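You operate a simulated robot arm through the tools that you are given. There is no shell and no other tool. Be economical: measure what you need, move in short steps, check, and stop when the job is done.

The job below is to be done with a simulated two-armed robot. You get a single attempt, and the scene is never put back.

JOB
Pick up the orange sleeve with one hand, pass it to the other hand and put it on the middle of the good pad.

It is judged by the outcome, as a careful person would: the job done as asked, and still so three seconds after it is handed in. It fails if anything else is knocked over, pushed out of place, dropped, spilled or broken.

ROBOT AND FRAMES
Two 7-joint arms with two-finger parallel grippers on one trunk, on a base that drives. Base frame: it is fixed to the floor where the robot stands at the start and does not move with it; the origin is under the middle of the robot, x ahead of it, y to its left, z up. Lengths are in mm, angles in rad, forces in N, time in s.
The left shoulder is at the start at [50, 187, 1071], the right one opposite. With the tool pointing down near the work surface each hand reaches from about 100 to 660 mm from the robot's upright axis, wherever it stands, measured 20 degrees to its own side. Places, roughly: middle of the good pad [-1800, 2000, 700]. Payload 3.43 kg a hand.
The TCP of each hand is the grasp point between the finger pads, 30 mm short of the fingertips. In the tool frame z runs along the fingers and y along their closing line. The gripper opens to 94 mm. The fingers are 28 mm wide and 10 mm thick; the gripper's body (50 by 96 mm) begins 55 mm behind the TCP.
Orientation is that of the tool frame in the base frame, as a unit quaternion [w, x, y, z]. With the fingers straight down and closing along the base's y, the tool's x points along the base's -x, its y along +y and its z along -z.

CONTROLS
- The arms move only by the tool servo_tool. It takes "left_targets", "right_targets" or both (then of equal length, played together; a hand with none holds still); each is one flat list of numbers, 7 for each row, row after row: the shift along the tool's x, y, z in m, then the turn, a rotation vector about the tool's x, y, z in rad, then the closure, from 0 (fully open) to 1 (shut). In form: [tx, ty, tz, ax, ay, az, hand, tx, ty, tz, ax, ay, az, hand, ...]. A call has 1 to 8 rows; each row is the pose to reach, as a shift and turn from the pose commanded when the call began, along the tool's axes at that moment. Each row takes 0.2 s and may step no farther than 50 mm and 0.15 rad from the row before; otherwise, or with a gripper value out of range, the whole call is refused. A pose out of reach is approached as far as the arm can. The call stops where the force on the tool passes 40 N (or 10 N more than at its start, if that is more) or the arm is blocked; 0.2 s more then pass. Each finger travels about 153 mm/s and halts on what it meets, pressing with about 23 N; the grip force reading is that of the motor and also rises with nothing between the fingers. The clock runs only during rows and for 0.2 s after the last one: add rows that repeat a pose to give the fingers time. The reply holds the time, the measured pose of the TCP, the force on the tool along the base axes, the opening and the grip force, in the units named above and with some noise, with the torque about the TCP (base axes, N m) and any sound that the robot's microphone picked up, and new pictures: "views" is both (left out), scene, wrist or none (wrist: the cameras of the hands that moved).
- Cameras (640 x 400 px; columns grow to the right, rows downward): "scene" is now at [147.2, -42.8, 1239]; the picture's right is [-0.43, -0.90, 0.00], its down [-0.52, 0.24, -0.82] and it looks along [0.74, -0.35, -0.57] (base axes); focal length 285 px, centre (320, 200). "left" rides on the left gripper at [76, -14, -102] in its tool frame; the picture's right is [0.18, 0.98, 0.00], its down [-0.75, 0.14, -0.64] and it looks along [-0.63, 0.12, 0.77] (tool axes); focal length 243 px, centre (320, 200). "right" rides on the right gripper at [76, 14, -103] in its tool frame; the picture's right is [-0.18, 0.98, 0.00], its down [-0.75, -0.14, -0.64] and it looks along [-0.63, -0.12, 0.77] (tool axes); focal length 243 px, centre (320, 200). There is no depth. A picture from a camera that has moved, and an enlarged one, comes with that camera's place and axes in the base frame and with its lens. The place of the scene camera against the robot may be out by one fixed shift of up to 18 mm in any direction.
- slide_trunk(by): slides the trunk up (or, below 0, down) by that many mm; the arms and the scene camera ride with it, the base frame stays. It gives what a move gives, with no picture.
- roll_base(legs): drives the robot by 1 to 6 legs, each [ahead, left, turn to the left] in mm, mm and rad, along the robot's own axes; the way and the turn of a leg run together, so that a leg with both is an arc; at most 1500 mm and 3.142 rad a leg. The arms and the cameras ride along, it lands a little off, and it stops where it bumps. It gives what a move gives, and a new picture of the scene camera.
- pan_tilt(pan, tilt): turns the head with the scene camera to pan (to the left, within 1.396 rad either way) and tilt (down, from -0.506 to 1.204), counted from straight ahead of the robot. It gives what a move gives, and a new picture of the scene camera.
- close_up(camera, box): a new picture of the part [left, top, right, bottom] of that camera's present view, enlarged. It takes no simulated time.
- close_job(): hands the job in; it is judged then, once.

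Go step by step. Nothing tells you exact positions but the pictures and the camera data: compare them with the known pose of the tool, close in by small moves and look again before you grip or let go. The budget is 120 turns and 260 pictures, counting those below and the enlarged ones. Unless the task says otherwise, let go and move clear before handing in, and close with one line.

The tools are called after "Emit:" as name(argument=value, ...) on one line, values as JSON. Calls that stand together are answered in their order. servo_tool: Moves the arms, as the interface text tells. Its arguments: {"type":"object","properties":{"left_targets":{"type":"array","items":{"type":"number"}},"right_targets":{"type":"array","items":{"type":"number"}},"views":{"type":"string","enum":["both","scene","wrist","none"]}},"required":[]} The other tools are called the same way: slide_trunk (by) slides the trunk up or down; roll_base (legs) drives the base; pan_tilt (pan, tilt) turns the head that bears the scene camera; close_up (camera, box) takes an enlarged picture of a part of a camera's view; close_job () hands the job in.

At the start:

```text
clock: 0.0
left_tool_pos: [341.6, 13.5, 1087.6]
left_tool_rot: [0.001, 0.0, 1.0, -0.001]
left_ft_force: [0.7, 0.3, 0.9]
left_wrist_torque: [0.0, -0.03, 0.0]
left_opening: 94.1
left_grasp_force: 0.0
right_tool_pos: [184.0, -177.7, 1041.7]
right_tool_rot: [-0.154, 0.039, 0.987, -0.009]
right_ft_force: [20.2, -106.5, 256.2]
right_wrist_torque: [19.42, 15.05, 4.94]
right_opening: 93.9
right_grasp_force: 0.1
trunk travel left (down, up): [-286.0, 146.0]
robot x, y, heading: [-0.6, -0.1, -0.002]
head pan, tilt: [-0.442, 0.609]
```

scene: 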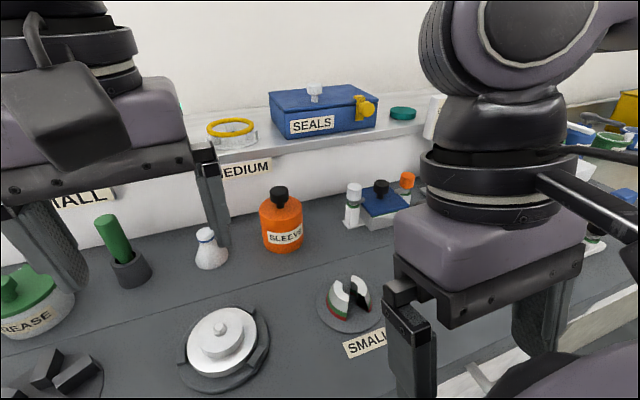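
right: 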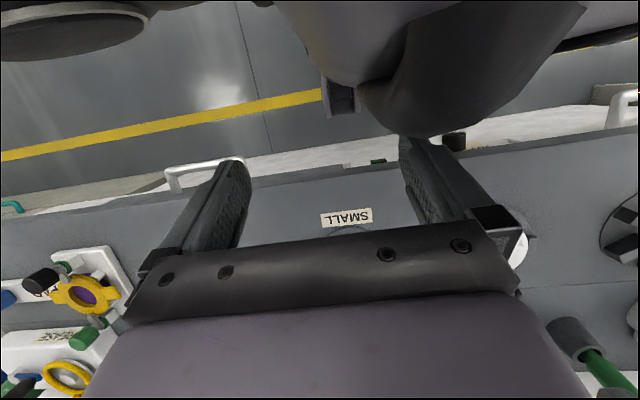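
left: 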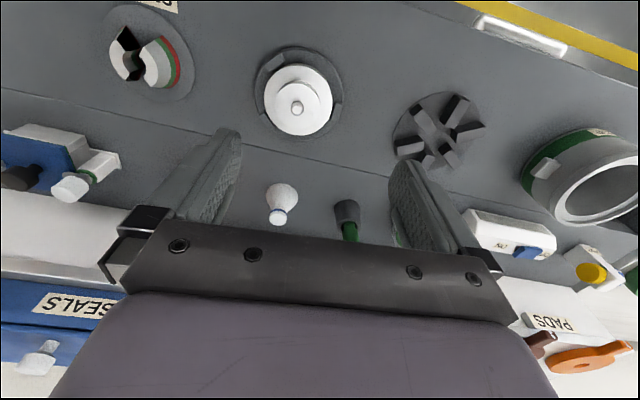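

The scene shows a bench with an orange bottle labelled "SLEEVE", and the right arm reads a strange, high force. I'll look around before moving anything.

Emit:
close_up(camera="scene", box=[180, 160, 420, 310])

Emit:
pan_tilt(pan=0.3, tilt=0.6)

Emit:
pan_tilt(pan=-1.2, tilt=0.5)

Emit:
pan_tilt(pan=1.3, tilt=0.4)

```text
2.67 times, centred on (300, 235) of scene
camera zoom: at [147.2, -42.8, 1239.0], right [-0.43, -0.9, 0.0], down [-0.52, 0.24, -0.82], along [0.74, -0.35, -0.57], focal length 760 px, centre (373, 107)
```

zoom: 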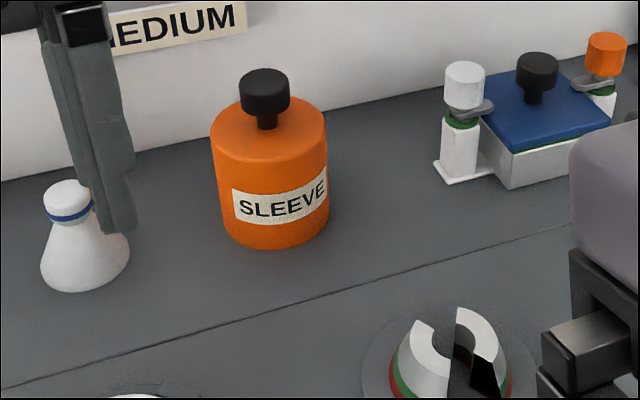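

```text
clock: 1.1
left_tool_pos: [341.3, 12.7, 1086.6]
left_tool_rot: [0.0, 0.0, 1.0, -0.001]
left_ft_force: [0.4, 0.0, 0.0]
left_wrist_torque: [-0.02, -0.01, 0.01]
left_opening: 94.0
left_grasp_force: 0.1
right_tool_pos: [183.9, -176.9, 1042.8]
right_tool_rot: [-0.155, 0.04, 0.987, -0.007]
right_ft_force: [-3.7, -6.3, 38.3]
right_wrist_torque: [1.93, 1.48, 0.41]
right_opening: 93.9
right_grasp_force: 0.1
trunk travel left (down, up): [-286.0, 146.0]
robot x, y, heading: [-0.5, 0.4, 0.001]
head pan, tilt: [0.3, 0.6]
camera scene: at [152.0, 20.9, 1239.7], right [0.29, -0.96, 0.0], down [-0.54, -0.17, -0.83], along [0.79, 0.24, -0.56], focal length 285 px, centre (320, 200)
```

scene: 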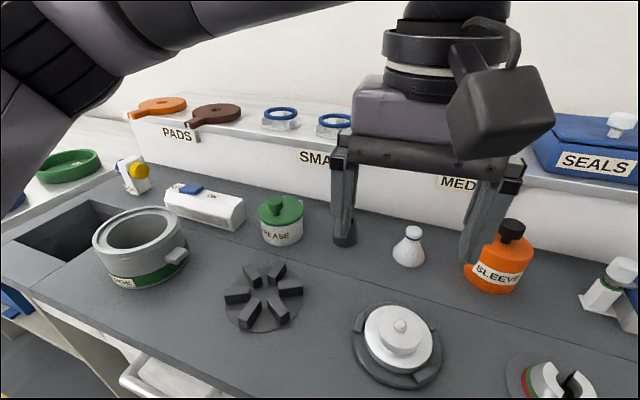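

```text
clock: 2.7
left_tool_pos: [340.9, 13.3, 1088.2]
left_tool_rot: [-0.001, 0.0, 1.0, 0.0]
left_ft_force: [0.2, -0.7, -0.5]
left_wrist_torque: [-0.02, -0.03, 0.0]
left_opening: 94.0
left_grasp_force: 0.1
right_tool_pos: [182.9, -177.1, 1042.3]
right_tool_rot: [-0.156, 0.04, 0.987, -0.008]
right_ft_force: [-2.0, -7.6, 44.3]
right_wrist_torque: [2.23, 1.85, 0.46]
right_opening: 94.0
right_grasp_force: 0.0
trunk travel left (down, up): [-286.0, 146.0]
robot x, y, heading: [1.0, -1.5, -0.003]
head pan, tilt: [-1.201, 0.499]
camera scene: at [100.5, -90.0, 1248.8], right [-0.93, -0.36, 0.0], down [-0.17, 0.45, -0.88], along [0.32, -0.82, -0.48], focal length 285 px, centre (320, 200)
```

scene: 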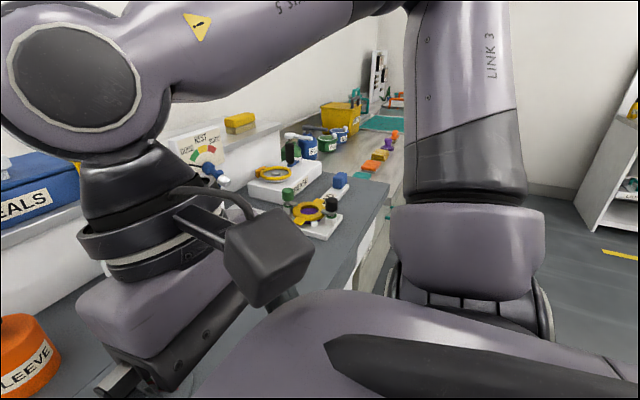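

```text
clock: 5.0
left_tool_pos: [341.3, 11.9, 1086.9]
left_tool_rot: [0.0, -0.002, 1.0, -0.001]
left_ft_force: [0.0, -0.1, 0.5]
left_wrist_torque: [0.0, -0.01, -0.03]
left_opening: 94.0
left_grasp_force: 0.0
right_tool_pos: [183.4, -177.3, 1042.4]
right_tool_rot: [-0.156, 0.04, 0.987, -0.007]
right_ft_force: [0.1, 2.6, 38.6]
right_wrist_torque: [1.06, 1.74, -0.08]
right_opening: 93.9
right_grasp_force: 0.1
trunk travel left (down, up): [-286.0, 146.0]
robot x, y, heading: [1.6, -0.1, 0.004]
head pan, tilt: [1.3, 0.4]
camera scene: at [92.3, 84.1, 1258.0], right [0.96, -0.27, 0.0], down [-0.1, -0.37, -0.92], along [0.25, 0.89, -0.39], focal length 285 px, centre (320, 200)
```

scene: 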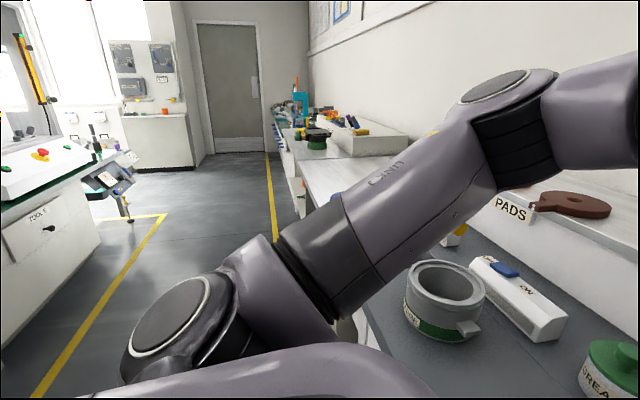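

The orange SLEEVE stands at about [538, -160] and is roughly 82 mm wide. The right fingertips seem to press on the robot's own trunk, so I'll move that hand gently forward and check.

Emit:
servo_tool(right_targets=[-0.02, 0, -0.007, 0, 0, 0, 0, -0.04, 0, -0.014, 0, 0, 0, 0, -0.06, 0, -0.02, 0, 0, 0, 0], views="wrist")

Emit:
pan_tilt(pan=-0.3, tilt=0.7)

```text
clock: 5.3
left_tool_pos: [342.1, 12.3, 1088.5]
left_tool_rot: [0.0, -0.002, 1.0, -0.001]
left_ft_force: [-0.7, 0.1, 0.7]
left_wrist_torque: [-0.01, -0.01, 0.01]
left_opening: 94.0
left_grasp_force: 0.0
right_tool_pos: [188.5, -178.1, 1041.8]
right_tool_rot: [-0.158, 0.037, 0.987, -0.008]
right_ft_force: [0.3, 0.5, -0.2]
right_wrist_torque: [0.0, 0.0, 0.0]
right_opening: 94.2
right_grasp_force: 0.1
trunk travel left (down, up): [-286.0, 146.0]
robot x, y, heading: [2.4, -0.7, -0.001]
head pan, tilt: [1.3, 0.4]
stopped in row 1 (right hand): the force on the tool passed its limit (the readings are from after the stop); the commanded pose is now the measured one
camera right: at [149.1, -158.6, 1161.9], right [0.24, 0.97, -0.09], down [0.9, -0.19, 0.38], along [0.35, -0.17, -0.92], focal length 243 px, centre (320, 200)
```

right: 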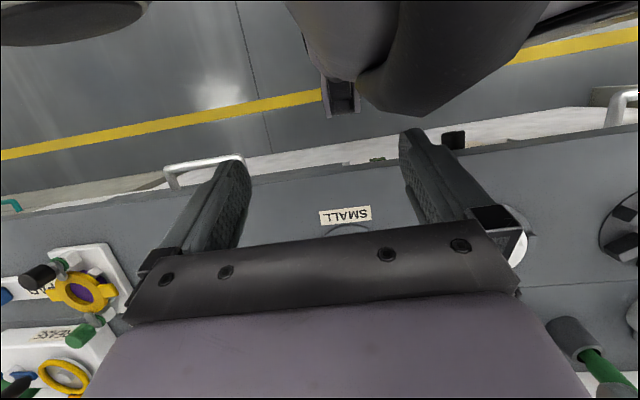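

```text
clock: 7.0
left_tool_pos: [341.0, 12.2, 1087.3]
left_tool_rot: [0.001, 0.0, 1.0, -0.001]
left_ft_force: [-0.1, 0.8, -0.3]
left_wrist_torque: [0.0, 0.0, 0.04]
left_opening: 94.1
left_grasp_force: 0.1
right_tool_pos: [187.6, -176.3, 1042.1]
right_tool_rot: [-0.157, 0.036, 0.987, -0.008]
right_ft_force: [-0.4, -1.3, 1.4]
right_wrist_torque: [0.04, -0.02, 0.03]
right_opening: 94.1
right_grasp_force: 0.3
trunk travel left (down, up): [-286.0, 146.0]
robot x, y, heading: [-4.0, -2.8, -0.0]
head pan, tilt: [-0.3, 0.7]
camera scene: at [148.7, -30.3, 1231.1], right [-0.3, -0.96, 0.0], down [-0.62, 0.19, -0.77], along [0.73, -0.23, -0.64], focal length 285 px, centre (320, 200)
```

scene: 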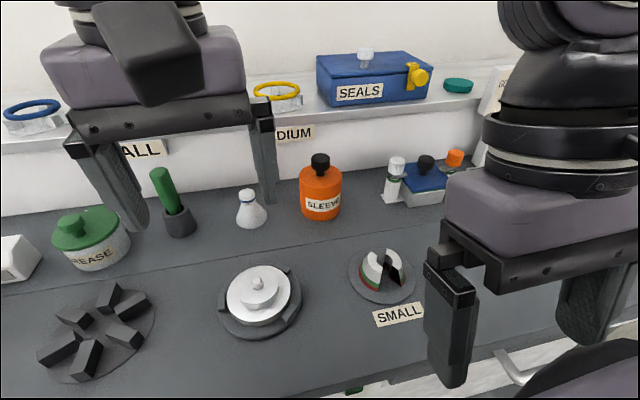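

The right hand reads free of force now. I'll straighten it, bring it forward and up short of the sleeve, and move the left hand aside.

Emit:
servo_tool(right_targets=[-0.0366, 0.0054, -0.0222, 0.004, -0.0525, -0.0122, 0, -0.0732, 0.0109, -0.0445, 0.008, -0.105, -0.0244, 0, -0.1098, 0.0163, -0.0667, 0.012, -0.1575, -0.0366, 0, -0.1464, 0.0218, -0.089, 0.016, -0.21, -0.0488, 0, -0.183, 0.0272, -0.1112, 0.02, -0.2625, -0.061, 0, -0.2196, 0.0327, -0.1335, 0.024, -0.315, -0.073, 0], left_targets=[0, 0.0167, 0, 0, 0, 0, 0, 0, 0.0333, 0, 0, 0, 0, 0, 0, 0.05, 0, 0, 0, 0, 0, 0, 0.0667, 0, 0, 0, 0, 0, 0, 0.0833, 0, 0, 0, 0, 0, 0, 0.1, 0, 0, 0, 0, 0])

```text
clock: 8.3
left_tool_pos: [340.0, 112.2, 1086.8]
left_tool_rot: [0.0, -0.001, 1.0, 0.0]
left_ft_force: [0.1, 0.8, 0.1]
left_wrist_torque: [0.03, -0.02, 0.03]
left_opening: 94.1
left_grasp_force: 0.0
right_tool_pos: [432.5, -182.8, 1103.6]
right_tool_rot: [0.0, -0.003, 1.0, -0.021]
right_ft_force: [-0.2, 0.8, 1.2]
right_wrist_torque: [-0.05, 0.01, -0.03]
right_opening: 94.0
right_grasp_force: 0.0
right hand out of reach, approached as far as the arm can: row 5, 6
trunk travel left (down, up): [-286.0, 146.0]
robot x, y, heading: [-1.5, 4.6, 0.002]
head pan, tilt: [-0.3, 0.7]
camera scene: at [149.0, -29.9, 1231.1], right [-0.3, -0.96, 0.0], down [-0.62, 0.19, -0.76], along [0.73, -0.23, -0.64], focal length 285 px, centre (320, 200)
camera right: at [356.9, -166.0, 1205.2], right [0.18, 0.98, -0.04], down [0.76, -0.11, 0.65], along [0.63, -0.15, -0.76], focal length 243 px, centre (320, 200)
camera left: at [265.3, 98.0, 1189.2], right [-0.19, 0.98, 0.0], down [0.75, 0.14, 0.64], along [0.63, 0.12, -0.77], focal length 243 px, centre (320, 200)
```

scene: 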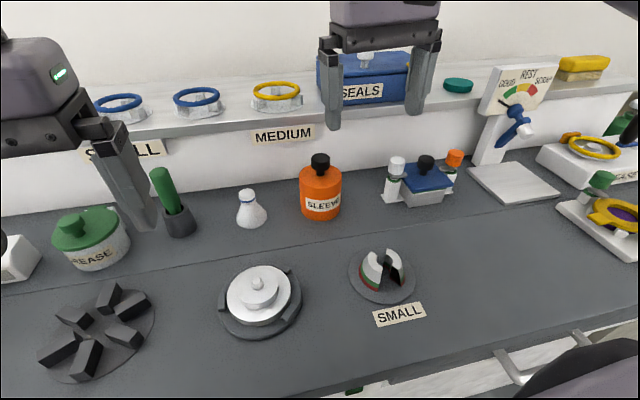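
right: 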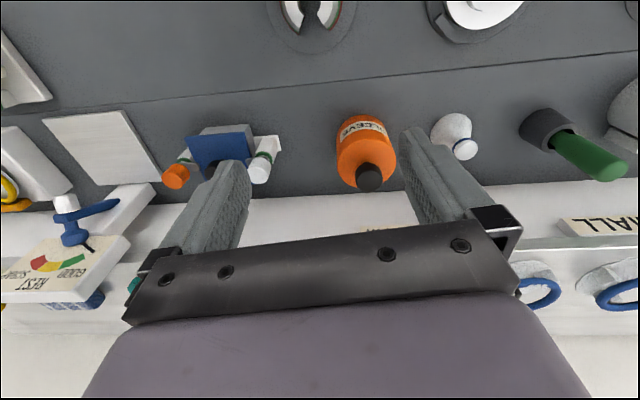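
left: 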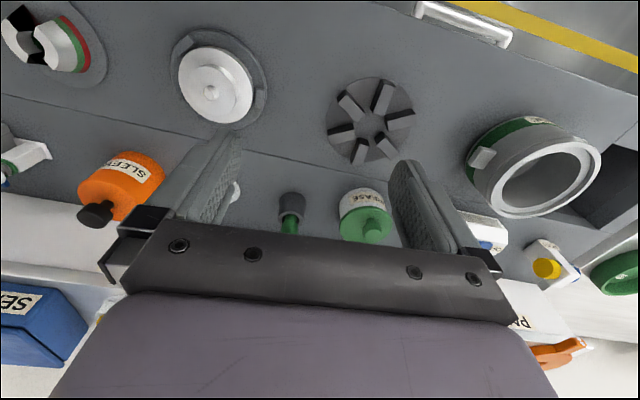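

The reach limit at this height is short, so raising the trunk will help. First I'll zoom in to fix the sleeve's place more precisely.

Emit:
close_up(camera="right", box=[280, 90, 440, 190])

Emit:
close_up(camera="scene", box=[240, 135, 400, 235])

Emit:
close_up(camera="left", box=[40, 130, 200, 230])

```text
4.00 times, centred on (360, 140) of right
camera zoom: at [356.9, -166.0, 1205.2], right [0.18, 0.98, -0.04], down [0.76, -0.11, 0.65], along [0.63, -0.15, -0.76], focal length 970 px, centre (160, 440)
```

zoom: 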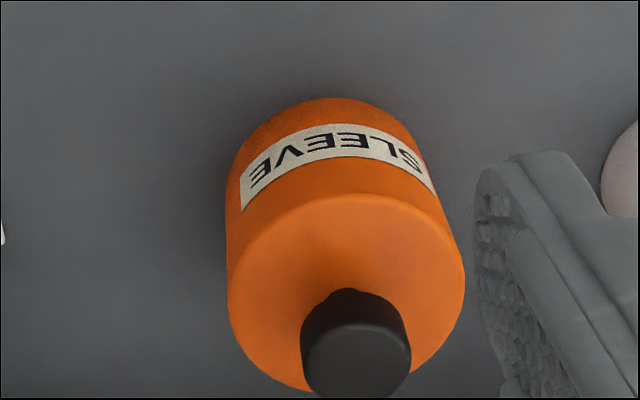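

```text
4.00 times, centred on (320, 185) of scene
camera zoom: at [149.0, -29.9, 1231.1], right [-0.3, -0.96, 0.0], down [-0.62, 0.19, -0.76], along [0.73, -0.23, -0.64], focal length 1141 px, centre (320, 260)
```

zoom: 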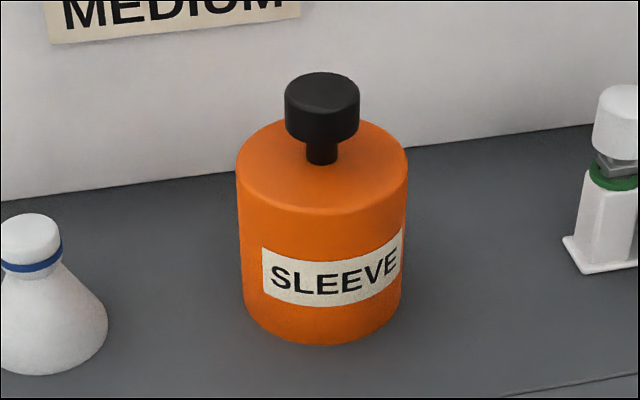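

```text
4.00 times, centred on (120, 180) of left
camera zoom: at [265.3, 98.0, 1189.2], right [-0.19, 0.98, 0.0], down [0.75, 0.14, 0.64], along [0.63, 0.12, -0.77], focal length 970 px, centre (1120, 280)
```

zoom: 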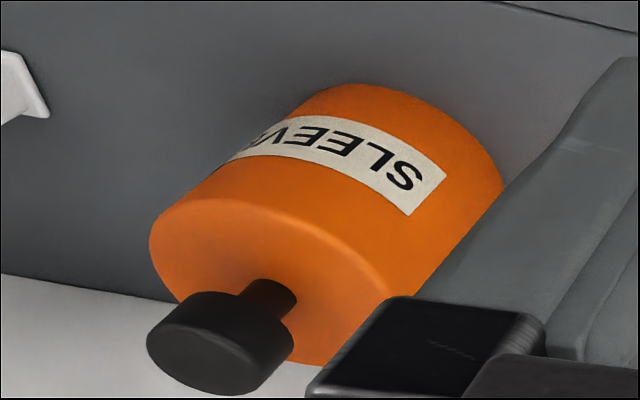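

Triangulating puts the knob top at about [534, -149, 963], the body at about 73 mm wide and 860–929 high, and the knob at about 30 mm wide. The plan: the right hand lifts by the knob from above, then the left takes the body low and tilted. I'll raise the trunk for reach.

Emit:
slide_trunk(by=100)

```text
clock: 9.7
left_tool_pos: [340.9, 112.6, 1186.6]
left_tool_rot: [0.0, 0.0, 1.0, -0.001]
left_ft_force: [0.9, 0.2, -0.6]
left_wrist_torque: [-0.02, 0.0, -0.02]
left_opening: 94.0
left_grasp_force: 0.1
right_tool_pos: [431.3, -181.6, 1204.3]
right_tool_rot: [-0.002, -0.004, 1.0, -0.019]
right_ft_force: [0.0, -0.4, 0.1]
right_wrist_torque: [0.03, -0.03, -0.02]
right_opening: 93.7
right_grasp_force: 0.1
trunk travel left (down, up): [-386.0, 46.0]
robot x, y, heading: [-2.1, 0.2, -0.001]
head pan, tilt: [-0.3, 0.7]
```

Now I'll move the right hand above and near the sleeve, then look.

Emit:
servo_tool(right_targets=[-0.0188, 0.0078, 0.0326, -0.0076, 0, 0, 0, -0.0376, 0.0156, 0.0652, -0.0152, 0, 0, 0, -0.0564, 0.0234, 0.0978, -0.0228, 0, 0, 0, -0.0752, 0.0312, 0.1304, -0.0304, 0, 0, 0, -0.094, 0.039, 0.163, -0.038, 0, 0, 0], views="both")

```text
clock: 10.9
left_tool_pos: [340.7, 111.2, 1186.9]
left_tool_rot: [0.0, -0.001, 1.0, -0.001]
left_ft_force: [0.0, -0.3, 0.7]
left_wrist_torque: [-0.04, -0.04, 0.05]
left_opening: 94.0
left_grasp_force: 0.0
right_tool_pos: [488.2, -190.9, 1044.9]
right_tool_rot: [-0.001, -0.003, 1.0, -0.001]
right_ft_force: [-1.0, 0.2, 0.9]
right_wrist_torque: [-0.01, -0.03, 0.0]
right_opening: 94.0
right_grasp_force: 0.0
right hand out of reach, approached as far as the arm can: row 1, 2, 3, 4, 5
trunk travel left (down, up): [-386.0, 46.0]
robot x, y, heading: [0.1, -1.6, -0.002]
head pan, tilt: [-0.3, 0.7]
camera scene: at [148.7, -30.5, 1331.1], right [-0.3, -0.96, 0.0], down [-0.62, 0.19, -0.76], along [0.73, -0.23, -0.64], focal length 285 px, centre (320, 200)
camera right: at [411.6, -179.0, 1146.3], right [0.18, 0.98, 0.0], down [0.75, -0.14, 0.64], along [0.63, -0.11, -0.77], focal length 243 px, centre (320, 200)
```

scene: 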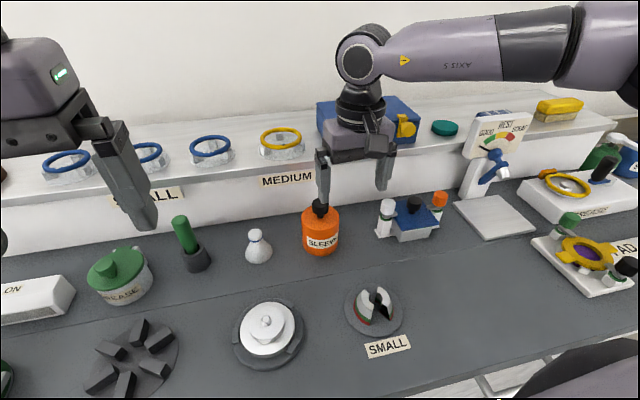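
right: 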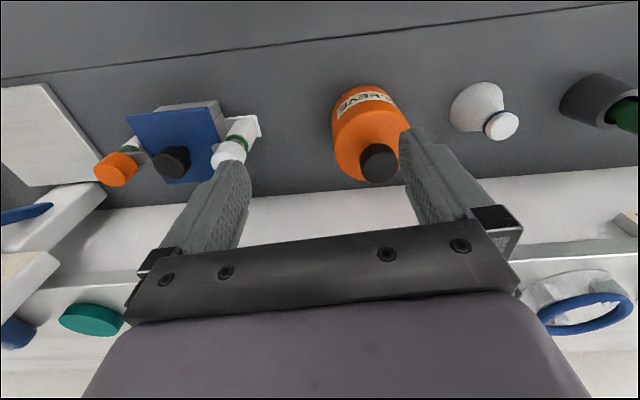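

The arm falls short here although the nominal reach is larger. I'll try again with a lower target in small steps to see whether it is a local limit.

Emit:
servo_tool(right_targets=[0, 0.02, 0.015, 0, 0, 0, 0, 0, 0.04, 0.03, 0, 0, 0, 0, -0.02, 0.04, 0.035, 0, 0, 0, 0, -0.04, 0.04, 0.035, 0, 0, 0, 0], views="none")

```text
clock: 11.9
left_tool_pos: [339.6, 112.5, 1186.5]
left_tool_rot: [-0.001, -0.001, 1.0, -0.001]
left_ft_force: [0.9, 0.6, 0.3]
left_wrist_torque: [0.0, -0.03, 0.04]
left_opening: 94.0
left_grasp_force: 0.0
right_tool_pos: [481.8, -192.4, 1020.3]
right_tool_rot: [-0.001, -0.003, 1.0, -0.002]
right_ft_force: [-0.5, 0.0, -0.9]
right_wrist_torque: [0.03, -0.05, -0.03]
right_opening: 93.9
right_grasp_force: 0.1
right hand out of reach, approached as far as the arm can: row 1, 2, 3, 4
trunk travel left (down, up): [-386.0, 46.0]
robot x, y, heading: [3.5, 3.0, -0.004]
head pan, tilt: [-0.3, 0.7]
```

A joint limit seems to be in play, since y doesn't respond. The knob is round, so yaw is free: I'll test a yaw turn.

Emit:
servo_tool(right_targets=[0, 0, 0, 0, 0, 0.15, 0, 0, 0, 0, 0, 0, 0.3, 0, 0, 0, 0, 0, 0, 0.45, 0], views="none")

```text
clock: 12.7
left_tool_pos: [340.0, 112.2, 1185.7]
left_tool_rot: [0.0, -0.001, 1.0, -0.001]
left_ft_force: [0.0, 0.7, 0.4]
left_wrist_torque: [-0.04, -0.03, -0.03]
left_opening: 94.1
left_grasp_force: 0.1
right_tool_pos: [480.8, -190.9, 1021.2]
right_tool_rot: [-0.001, 0.222, 0.975, -0.001]
right_ft_force: [0.1, -0.3, -0.7]
right_wrist_torque: [0.02, 0.0, 0.03]
right_opening: 94.0
right_grasp_force: 0.1
trunk travel left (down, up): [-386.0, 46.0]
robot x, y, heading: [2.0, -1.0, 0.002]
head pan, tilt: [-0.3, 0.7]
```

Emit:
servo_tool(right_targets=[0.0065, 0.0135, 0, 0, 0, 0, 0, 0.013, 0.027, 0, 0, 0, 0, 0], views="none")

Emit:
servo_tool(right_targets=[-0.018, 0.0087, 0, 0, 0, 0, 0, -0.036, 0.0174, 0, 0, 0, 0, 0], views="scene")

```text
clock: 13.3
left_tool_pos: [340.3, 111.1, 1187.2]
left_tool_rot: [0.001, 0.0, 1.0, -0.002]
left_ft_force: [0.7, 0.1, -0.5]
left_wrist_torque: [-0.01, 0.02, 0.0]
left_opening: 93.9
left_grasp_force: 0.0
right_tool_pos: [469.6, -180.1, 1022.6]
right_tool_rot: [-0.002, 0.22, 0.975, 0.0]
right_ft_force: [-0.4, 0.2, -0.3]
right_wrist_torque: [0.01, -0.01, -0.02]
right_opening: 94.0
right_grasp_force: 0.1
right hand out of reach, approached as far as the arm can: row 1, 2
trunk travel left (down, up): [-386.0, 46.0]
robot x, y, heading: [-0.4, 0.0, -0.001]
head pan, tilt: [-0.3, 0.7]
```

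```text
clock: 13.9
left_tool_pos: [340.1, 111.6, 1186.7]
left_tool_rot: [0.0, -0.001, 1.0, -0.001]
left_ft_force: [-0.5, 0.1, 0.3]
left_wrist_torque: [-0.01, 0.0, -0.01]
left_opening: 94.1
left_grasp_force: 0.0
right_tool_pos: [487.4, -193.9, 1027.5]
right_tool_rot: [-0.001, 0.22, 0.976, -0.001]
right_ft_force: [0.0, -0.3, -0.4]
right_wrist_torque: [-0.01, 0.03, 0.01]
right_opening: 93.9
right_grasp_force: 0.0
right hand out of reach, approached as far as the arm can: row 1, 2
trunk travel left (down, up): [-386.0, 46.0]
robot x, y, heading: [0.2, 3.2, 0.001]
head pan, tilt: [-0.3, 0.7]
camera scene: at [148.6, -30.3, 1331.1], right [-0.3, -0.96, 0.0], down [-0.62, 0.19, -0.77], along [0.73, -0.23, -0.64], focal length 285 px, centre (320, 200)
```

scene: 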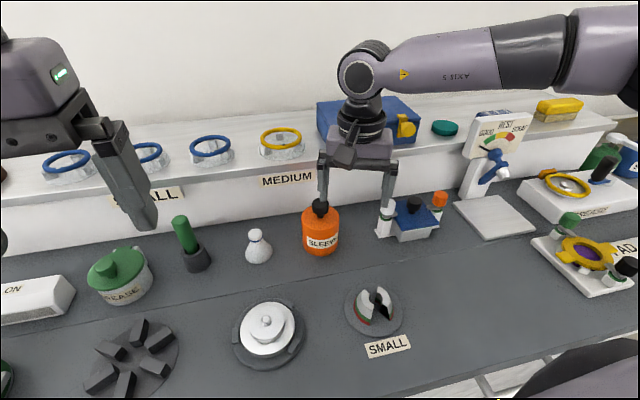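

The right elbow is locked outward, so this arm cannot reach the sleeve from here. Instead the left hand will pick by the knob after I drive the base right by 300 mm, and the right hand, with its elbow out, will receive the body. First I'll retract the right hand clear.

Emit:
servo_tool(right_targets=[0.014, -0.013, -0.035, 0, 0, 0, 0, 0.044, -0.04, -0.06, 0, 0, 0, 0, 0.074, -0.068, -0.075, 0, 0, 0, 0, 0.104, -0.095, -0.075, 0, 0, 0, 0, 0.144, -0.12, -0.075, 0, 0, 0, 0], views="scene")

```text
clock: 15.1
left_tool_pos: [340.0, 111.5, 1186.1]
left_tool_rot: [0.001, -0.001, 1.0, -0.002]
left_ft_force: [-0.3, -0.1, 0.1]
left_wrist_torque: [0.02, -0.02, 0.0]
left_opening: 94.0
left_grasp_force: 0.1
right_tool_pos: [305.2, -239.7, 1103.9]
right_tool_rot: [0.0, 0.22, 0.975, -0.001]
right_ft_force: [-0.1, -0.1, 0.2]
right_wrist_torque: [0.01, -0.01, 0.0]
right_opening: 94.1
right_grasp_force: 0.1
trunk travel left (down, up): [-386.0, 46.0]
robot x, y, heading: [-0.5, -2.3, -0.0]
head pan, tilt: [-0.3, 0.7]
camera scene: at [147.8, -30.5, 1331.2], right [-0.3, -0.96, 0.0], down [-0.61, 0.19, -0.77], along [0.73, -0.23, -0.64], focal length 285 px, centre (320, 200)
```

scene: 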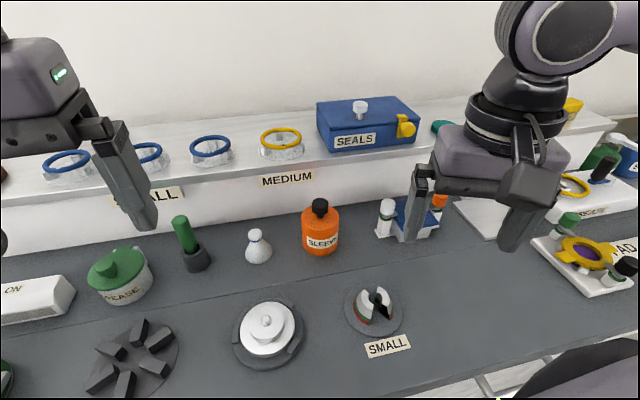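

Emit:
roll_base(legs=[[0, -270, 0]])

```text
clock: 17.0
left_tool_pos: [342.0, -151.7, 1186.5]
left_tool_rot: [0.0, -0.006, 1.0, 0.0]
left_ft_force: [0.1, 0.1, -0.5]
left_wrist_torque: [0.0, 0.0, 0.03]
left_opening: 94.2
left_grasp_force: 0.1
right_tool_pos: [309.7, -503.4, 1103.2]
right_tool_rot: [-0.002, 0.215, 0.977, -0.001]
right_ft_force: [-0.3, -1.0, -0.4]
right_wrist_torque: [-0.02, 0.03, -0.01]
right_opening: 94.2
right_grasp_force: 0.0
trunk travel left (down, up): [-386.0, 46.0]
robot x, y, heading: [2.8, -266.3, 0.007]
head pan, tilt: [-0.3, 0.7]
camera scene: at [150.4, -295.9, 1331.1], right [-0.28, -0.96, 0.0], down [-0.62, 0.18, -0.76], along [0.73, -0.22, -0.64], focal length 285 px, centre (320, 200)
```

scene: 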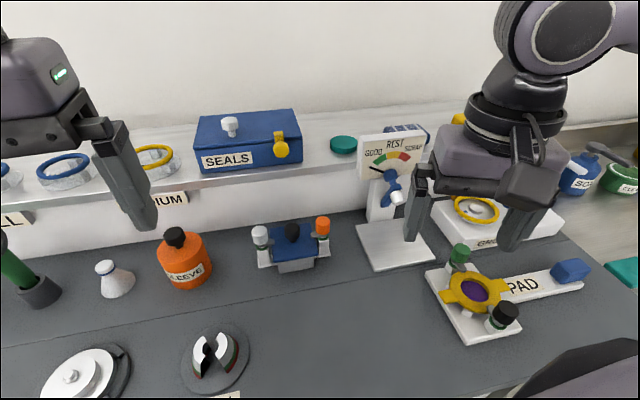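

Emit:
servo_tool(left_targets=[-0.033, 0, 0.028, 0, 0, 0, 0.2, -0.066, 0.001, 0.056, 0, 0, 0, 0.3, -0.099, 0.001, 0.084, 0, 0, 0, 0.3, -0.132, 0.002, 0.112, 0, 0, 0, 0.3, -0.165, 0.002, 0.14, 0, 0, 0, 0.3])

```text
clock: 18.2
left_tool_pos: [506.0, -147.5, 1045.3]
left_tool_rot: [-0.001, -0.006, 1.0, -0.002]
left_ft_force: [-0.4, -0.6, -0.2]
left_wrist_torque: [-0.04, 0.01, -0.03]
left_opening: 66.0
left_grasp_force: 0.1
right_tool_pos: [309.7, -503.0, 1103.3]
right_tool_rot: [-0.001, 0.214, 0.977, -0.001]
right_ft_force: [-0.4, 0.1, 0.6]
right_wrist_torque: [-0.02, -0.02, -0.06]
right_opening: 94.0
right_grasp_force: 0.0
trunk travel left (down, up): [-386.0, 46.0]
robot x, y, heading: [-0.5, -265.6, 0.011]
head pan, tilt: [-0.3, 0.7]
camera scene: at [150.9, -295.5, 1331.0], right [-0.28, -0.96, 0.0], down [-0.62, 0.18, -0.76], along [0.73, -0.22, -0.64], focal length 285 px, centre (320, 200)
camera left: at [429.6, -161.6, 1148.2], right [-0.2, 0.98, 0.0], down [0.75, 0.15, 0.64], along [0.63, 0.12, -0.77], focal length 243 px, centre (320, 200)
```

scene: 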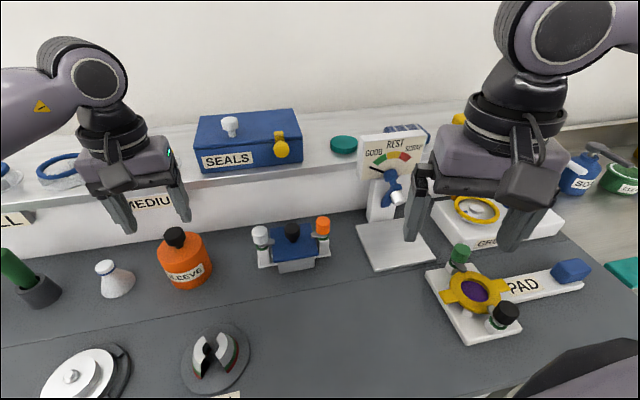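
left: 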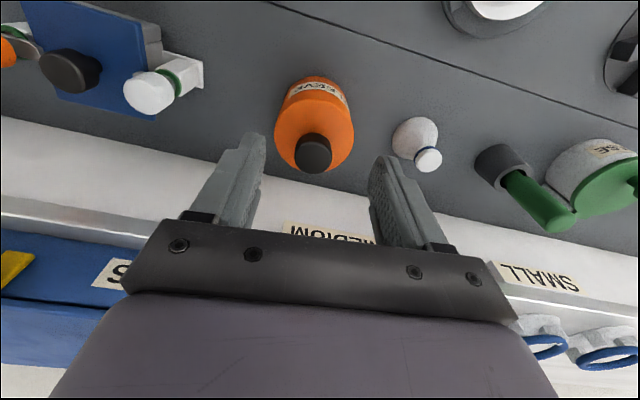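

The left hand reaches well, and the sleeve's knob is confirmed at [535, -148]. I'll move directly above it and check.

Emit:
servo_tool(left_targets=[-0.015, 0, 0.0, 0, 0, 0, 0.3, -0.029, 0, 0.02, 0, 0, 0, 0.3, -0.029, 0, 0.04, 0, 0, 0, 0.3])

```text
clock: 19.0
left_tool_pos: [532.8, -147.0, 1006.3]
left_tool_rot: [0.0, -0.006, 1.0, -0.001]
left_ft_force: [-0.5, -0.1, 0.3]
left_wrist_torque: [0.01, -0.01, 0.03]
left_opening: 66.0
left_grasp_force: 0.0
right_tool_pos: [310.4, -502.7, 1103.5]
right_tool_rot: [-0.002, 0.215, 0.977, -0.002]
right_ft_force: [0.4, 0.1, -0.6]
right_wrist_torque: [0.04, -0.03, 0.01]
right_opening: 93.8
right_grasp_force: 0.1
trunk travel left (down, up): [-386.0, 46.0]
robot x, y, heading: [3.3, -264.4, 0.011]
head pan, tilt: [-0.3, 0.7]
camera scene: at [150.5, -295.2, 1331.1], right [-0.28, -0.96, 0.0], down [-0.62, 0.18, -0.76], along [0.73, -0.22, -0.64], focal length 285 px, centre (320, 200)
camera left: at [459.0, -161.8, 1108.8], right [-0.2, 0.98, 0.0], down [0.75, 0.15, 0.64], along [0.63, 0.12, -0.77], focal length 243 px, centre (320, 200)
```

scene: 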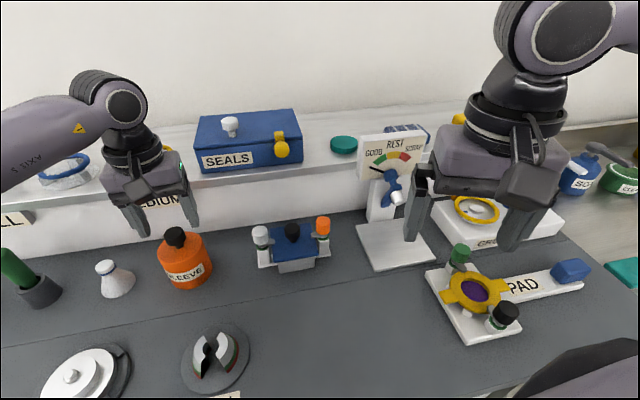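
left: 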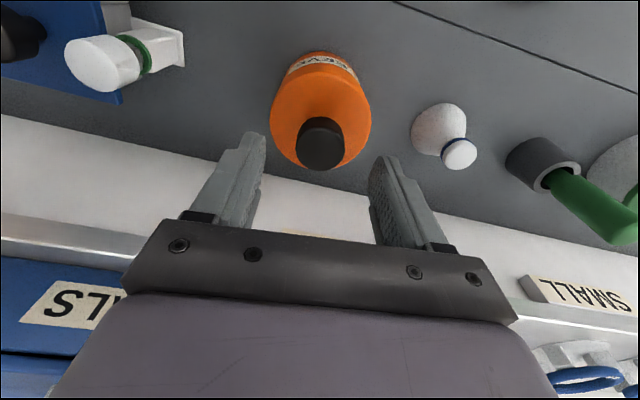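

Emit:
servo_tool(left_targets=[-0.001, 0, 0.02, 0, 0, 0, 0.3, -0.001, 0, 0.038, 0, 0, 0, 0.3], views="wrist")

Emit:
close_up(camera="scene", box=[100, 150, 260, 300])

```text
clock: 19.6
left_tool_pos: [534.8, -146.1, 968.2]
left_tool_rot: [0.0, -0.008, 1.0, -0.001]
left_ft_force: [-0.6, -0.9, -0.1]
left_wrist_torque: [-0.03, -0.04, 0.0]
left_opening: 66.1
left_grasp_force: 0.0
right_tool_pos: [310.4, -502.9, 1104.9]
right_tool_rot: [-0.001, 0.215, 0.977, -0.001]
right_ft_force: [0.3, 0.1, 0.3]
right_wrist_torque: [0.0, 0.01, -0.03]
right_opening: 94.1
right_grasp_force: 0.2
trunk travel left (down, up): [-386.0, 46.0]
robot x, y, heading: [1.7, -267.3, 0.006]
head pan, tilt: [-0.3, 0.7]
camera left: at [459.3, -162.1, 1071.0], right [-0.2, 0.98, 0.0], down [0.75, 0.15, 0.64], along [0.63, 0.13, -0.77], focal length 243 px, centre (320, 200)
```

left: 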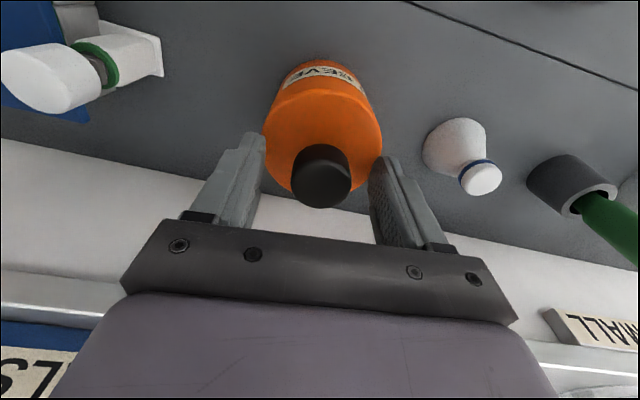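

```text
2.67 times, centred on (180, 225) of scene
camera zoom: at [150.5, -295.3, 1331.1], right [-0.28, -0.96, 0.0], down [-0.62, 0.18, -0.76], along [0.73, -0.22, -0.64], focal length 760 px, centre (693, 133)
```

zoom: 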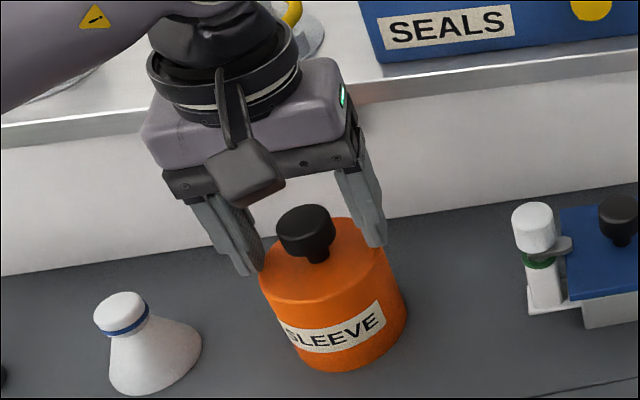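

The fingers straddle the knob with their tips just above the body. I'll close gently.

Emit:
servo_tool(left_targets=[0, 0, 0.003, 0, 0, 0, 0.4, 0, 0, 0.003, 0, 0, 0, 0.55, 0, 0, 0.003, 0, 0, 0, 0.65, 0, 0, 0.003, 0, 0, 0, 0.75, 0, 0, 0.003, 0, 0, 0, 1, 0, 0, 0.003, 0, 0, 0, 1, 0, 0, 0.003, 0, 0, 0, 1], views="wrist")

```text
clock: 21.2
left_tool_pos: [533.7, -149.3, 967.6]
left_tool_rot: [0.002, -0.006, 1.0, -0.002]
left_ft_force: [3.5, -5.0, 22.0]
left_wrist_torque: [-0.01, 0.19, 0.03]
left_opening: 31.3
left_grasp_force: 23.0
right_tool_pos: [309.0, -504.2, 1103.9]
right_tool_rot: [0.0, 0.215, 0.977, -0.001]
right_ft_force: [-0.6, 1.4, 0.6]
right_wrist_torque: [-0.02, 0.0, -0.02]
right_opening: 94.1
right_grasp_force: 0.0
trunk travel left (down, up): [-386.0, 46.0]
robot x, y, heading: [2.2, -270.5, 0.009]
head pan, tilt: [-0.3, 0.7]
camera left: at [458.5, -164.0, 1070.4], right [-0.2, 0.98, 0.0], down [0.75, 0.15, 0.64], along [0.63, 0.12, -0.76], focal length 243 px, centre (320, 200)
```

left: 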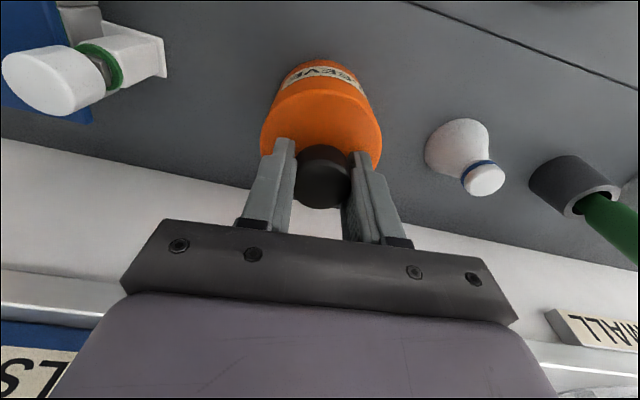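

The knob is gripped at 31 mm, with the tips resting on the body's top. I'll do a small test lift.

Emit:
servo_tool(left_targets=[0, 0, -0.005, 0, 0, 0, 1, 0, 0, -0.015, 0, 0, 0, 1, 0, 0, -0.03, 0, 0, 0, 1])

```text
clock: 22.0
left_tool_pos: [535.5, -146.6, 994.9]
left_tool_rot: [-0.001, -0.007, 1.0, 0.0]
left_ft_force: [-0.6, -0.4, -1.1]
left_wrist_torque: [-0.01, -0.02, -0.01]
left_opening: 31.3
left_grasp_force: 23.2
right_tool_pos: [310.5, -503.2, 1103.5]
right_tool_rot: [-0.001, 0.214, 0.977, -0.001]
right_ft_force: [0.0, -0.2, 0.1]
right_wrist_torque: [-0.01, -0.02, 0.04]
right_opening: 93.8
right_grasp_force: 0.1
trunk travel left (down, up): [-386.0, 46.0]
robot x, y, heading: [-1.4, -267.1, 0.011]
head pan, tilt: [-0.3, 0.7]
camera scene: at [150.5, -295.3, 1331.0], right [-0.28, -0.96, 0.0], down [-0.62, 0.18, -0.76], along [0.73, -0.22, -0.64], focal length 285 px, centre (320, 200)
camera left: at [460.5, -162.2, 1097.6], right [-0.2, 0.98, 0.0], down [0.75, 0.15, 0.64], along [0.63, 0.13, -0.77], focal length 243 px, centre (320, 200)
```

scene: 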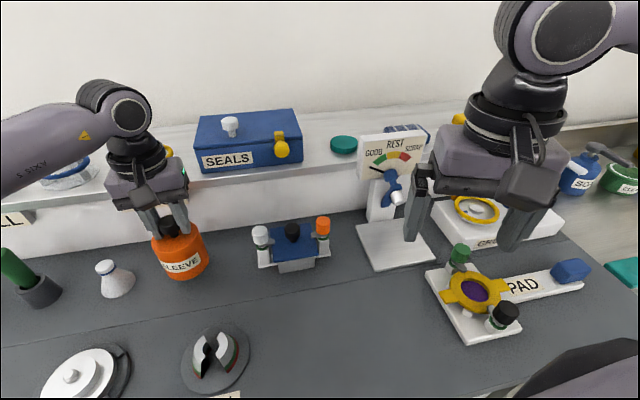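
left: 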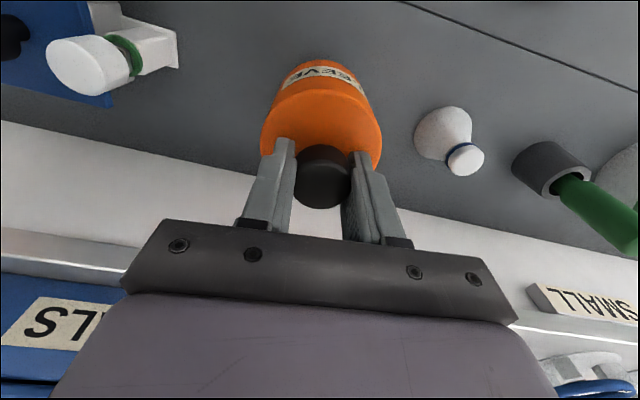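

The whole sleeve lifted cleanly and weighs about 1 N. I'll bring it up and back to a meeting place in front of the robot while yawing the right hand for a side approach.

Emit:
servo_tool(left_targets=[0.0, 0, -0.04, 0, 0, 0, 1, 0.015, 0, -0.08, 0, 0, 0, 1, 0.045, -0.01, -0.11, 0, 0, 0, 1, 0.085, -0.03, -0.13, 0, 0, 0, 1, 0.125, -0.055, -0.145, 0, 0, 0, 1, 0.165, -0.08, -0.155, 0, 0, 0, 1], right_targets=[0, 0, 0, 0, 0, 0.144, 0, 0, 0, 0, 0, 0, 0.288, 0, 0, 0, 0, 0, 0, 0.432, 0, 0, 0, 0, 0, 0, 0.576, 0, 0, 0, 0, 0, 0, 0.72, 0, 0, 0, 0, 0, 0, 0.864, 0], views="scene")

```text
clock: 23.4
left_tool_pos: [371.9, -231.2, 1151.7]
left_tool_rot: [0.0, -0.007, 1.0, 0.0]
left_ft_force: [-0.4, 0.2, -1.4]
left_wrist_torque: [0.05, -0.05, 0.04]
left_opening: 31.5
left_grasp_force: 23.3
right_tool_pos: [308.9, -502.1, 1103.8]
right_tool_rot: [0.0, 0.605, 0.796, -0.001]
right_ft_force: [-0.3, -0.2, -1.0]
right_wrist_torque: [0.0, -0.01, -0.02]
right_opening: 93.9
right_grasp_force: 0.0
trunk travel left (down, up): [-386.0, 46.0]
robot x, y, heading: [1.4, -268.2, 0.011]
head pan, tilt: [-0.3, 0.7]
camera scene: at [150.0, -295.8, 1331.1], right [-0.29, -0.96, 0.0], down [-0.62, 0.18, -0.77], along [0.73, -0.22, -0.64], focal length 285 px, centre (320, 200)
```

scene: 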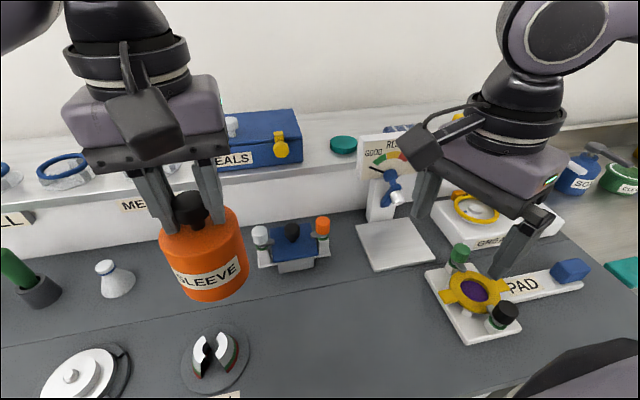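

Emit:
servo_tool(right_targets=[0, 0, 0, 0, 0, 0.145, 0, 0, 0, 0, 0, 0, 0.29, 0, 0, 0, 0, 0, 0, 0.435, 0, 0, 0, 0, 0, 0, 0.58, 0], views="none")

Emit:
servo_tool(right_targets=[0.01, 0, 0, 0, 0.137, 0, 0, 0.02, 0, 0, 0, 0.274, 0, 0, 0.03, 0, 0, 0, 0.411, 0, 0, 0.04, 0, 0, 0, 0.548, 0, 0, 0.05, 0, 0, 0, 0.685, 0, 0, 0.06, 0, 0, 0, 0.822, 0, 0, 0.07, 0, 0, 0, 0.96, 0, 0], views="both")

```text
clock: 24.4
left_tool_pos: [373.6, -231.5, 1151.9]
left_tool_rot: [-0.001, -0.006, 1.0, 0.0]
left_ft_force: [0.3, -0.1, -1.5]
left_wrist_torque: [0.0, -0.02, -0.02]
left_opening: 31.4
left_grasp_force: 23.1
right_tool_pos: [309.0, -503.7, 1103.1]
right_tool_rot: [0.0, 0.808, 0.59, -0.002]
right_ft_force: [-0.4, 0.5, -0.4]
right_wrist_torque: [-0.02, -0.03, 0.0]
right_opening: 94.0
right_grasp_force: 0.1
trunk travel left (down, up): [-386.0, 46.0]
robot x, y, heading: [-3.2, -264.7, 0.007]
head pan, tilt: [-0.3, 0.7]
```

```text
clock: 26.0
left_tool_pos: [372.5, -231.5, 1151.2]
left_tool_rot: [0.0, -0.007, 1.0, -0.002]
left_ft_force: [-0.3, 0.6, -1.0]
left_wrist_torque: [0.03, -0.02, 0.0]
left_opening: 31.5
left_grasp_force: 22.9
right_tool_pos: [331.8, -438.0, 1102.8]
right_tool_rot: [-0.273, 0.716, 0.524, 0.372]
right_ft_force: [0.6, 0.1, -0.4]
right_wrist_torque: [0.02, 0.02, -0.01]
right_opening: 94.1
right_grasp_force: 0.1
trunk travel left (down, up): [-386.0, 46.0]
robot x, y, heading: [0.1, -264.0, 0.013]
head pan, tilt: [-0.3, 0.7]
camera scene: at [150.6, -295.6, 1331.1], right [-0.29, -0.96, 0.0], down [-0.62, 0.18, -0.76], along [0.73, -0.22, -0.64], focal length 285 px, centre (320, 200)
camera right: at [333.4, -480.7, 1222.9], right [0.91, -0.4, -0.15], down [-0.42, -0.87, -0.25], along [-0.03, 0.29, -0.96], focal length 243 px, centre (320, 200)
```

scene: 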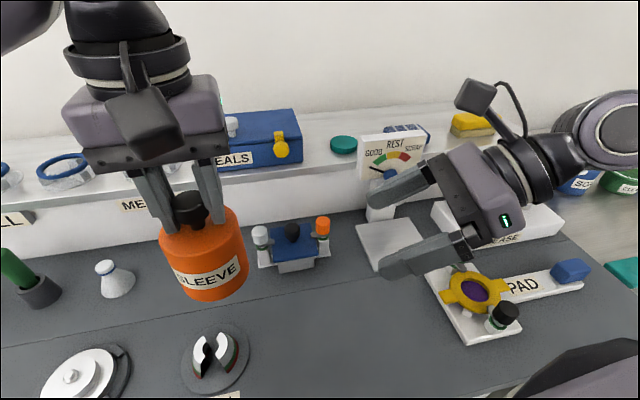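
right: 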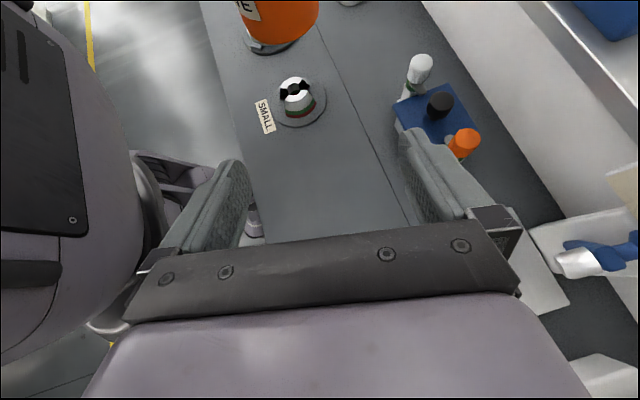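

The right hand tilts well, with its camera on top. To keep that camera clear of the left hand, I'll flatten the right tilt to about 20° below level and yaw the left hand 90° while it holds the sleeve.

Emit:
servo_tool(left_targets=[0, 0, 0, 0, 0, 0.145, 1, 0, 0, 0, 0, 0, 0.29, 1, 0, 0, 0, 0, 0, 0.435, 1, 0, 0, 0, 0, 0, 0.58, 1, 0, 0, 0, 0, 0, 0.725, 1, 0, 0, 0, 0, 0, 0.87, 1], right_targets=[0, 0, 0, 0, 0.09, 0, 0, 0, 0, 0, 0, 0.18, 0, 0, 0, 0, 0, 0, 0.26, 0, 0, 0, 0, 0, 0, 0.26, 0, 0, 0, 0, 0, 0, 0.26, 0, 0, 0, 0, 0, 0, 0.26, 0, 0], views="none")

Emit:
servo_tool(left_targets=[0, 0, 0, 0, 0, 0.145, 1, 0, 0, 0, 0, 0, 0.29, 1, 0, 0, 0, 0, 0, 0.435, 1, 0, 0, 0, 0, 0, 0.58, 1, 0, 0, 0, 0, 0, 0.7, 1], views="both")

```text
clock: 27.4
left_tool_pos: [372.2, -229.5, 1150.1]
left_tool_rot: [0.001, 0.417, 0.909, -0.002]
left_ft_force: [0.4, -0.2, -1.1]
left_wrist_torque: [0.02, 0.02, -0.01]
left_opening: 31.5
left_grasp_force: 22.8
right_tool_pos: [331.4, -435.2, 1104.2]
right_tool_rot: [-0.339, 0.662, 0.485, 0.461]
right_ft_force: [0.2, 0.1, -1.1]
right_wrist_torque: [-0.03, -0.02, -0.02]
right_opening: 94.3
right_grasp_force: 0.1
trunk travel left (down, up): [-386.0, 46.0]
robot x, y, heading: [4.9, -264.3, 0.005]
head pan, tilt: [-0.3, 0.7]
```

```text
clock: 28.6
left_tool_pos: [330.8, -234.1, 1144.8]
left_tool_rot: [0.001, 0.702, 0.712, 0.0]
left_ft_force: [0.8, -1.1, -1.5]
left_wrist_torque: [-0.03, 0.04, -0.01]
left_opening: 31.3
left_grasp_force: 23.5
left hand out of reach, approached as far as the arm can: row 4, 5
right_tool_pos: [330.5, -436.1, 1103.6]
right_tool_rot: [-0.338, 0.662, 0.484, 0.461]
right_ft_force: [0.3, -0.4, -0.8]
right_wrist_torque: [-0.04, 0.02, 0.03]
right_opening: 94.0
right_grasp_force: 0.1
trunk travel left (down, up): [-386.0, 46.0]
robot x, y, heading: [-0.7, -267.9, 0.009]
head pan, tilt: [-0.3, 0.7]
camera scene: at [150.3, -295.4, 1331.1], right [-0.29, -0.96, 0.0], down [-0.62, 0.18, -0.77], along [0.73, -0.22, -0.64], focal length 285 px, centre (320, 200)
camera left: at [316.4, -158.7, 1247.9], right [0.98, 0.2, 0.0], down [0.15, -0.75, 0.64], along [0.13, -0.63, -0.77], focal length 243 px, centre (320, 200)
```

scene: 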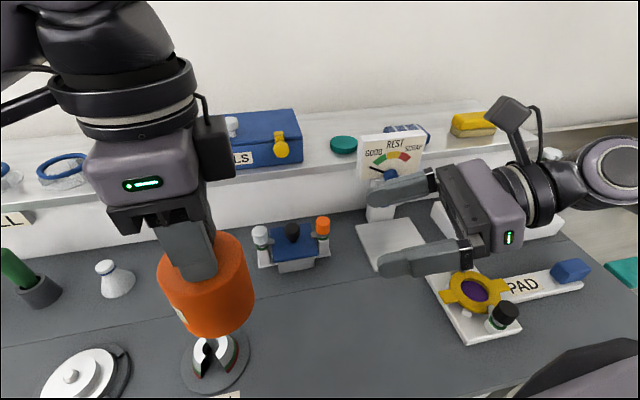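
left: 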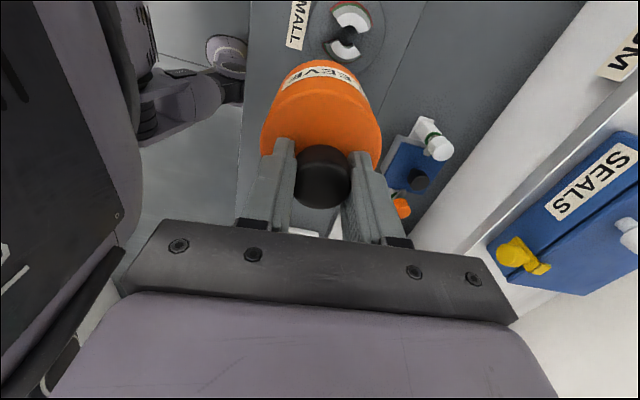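

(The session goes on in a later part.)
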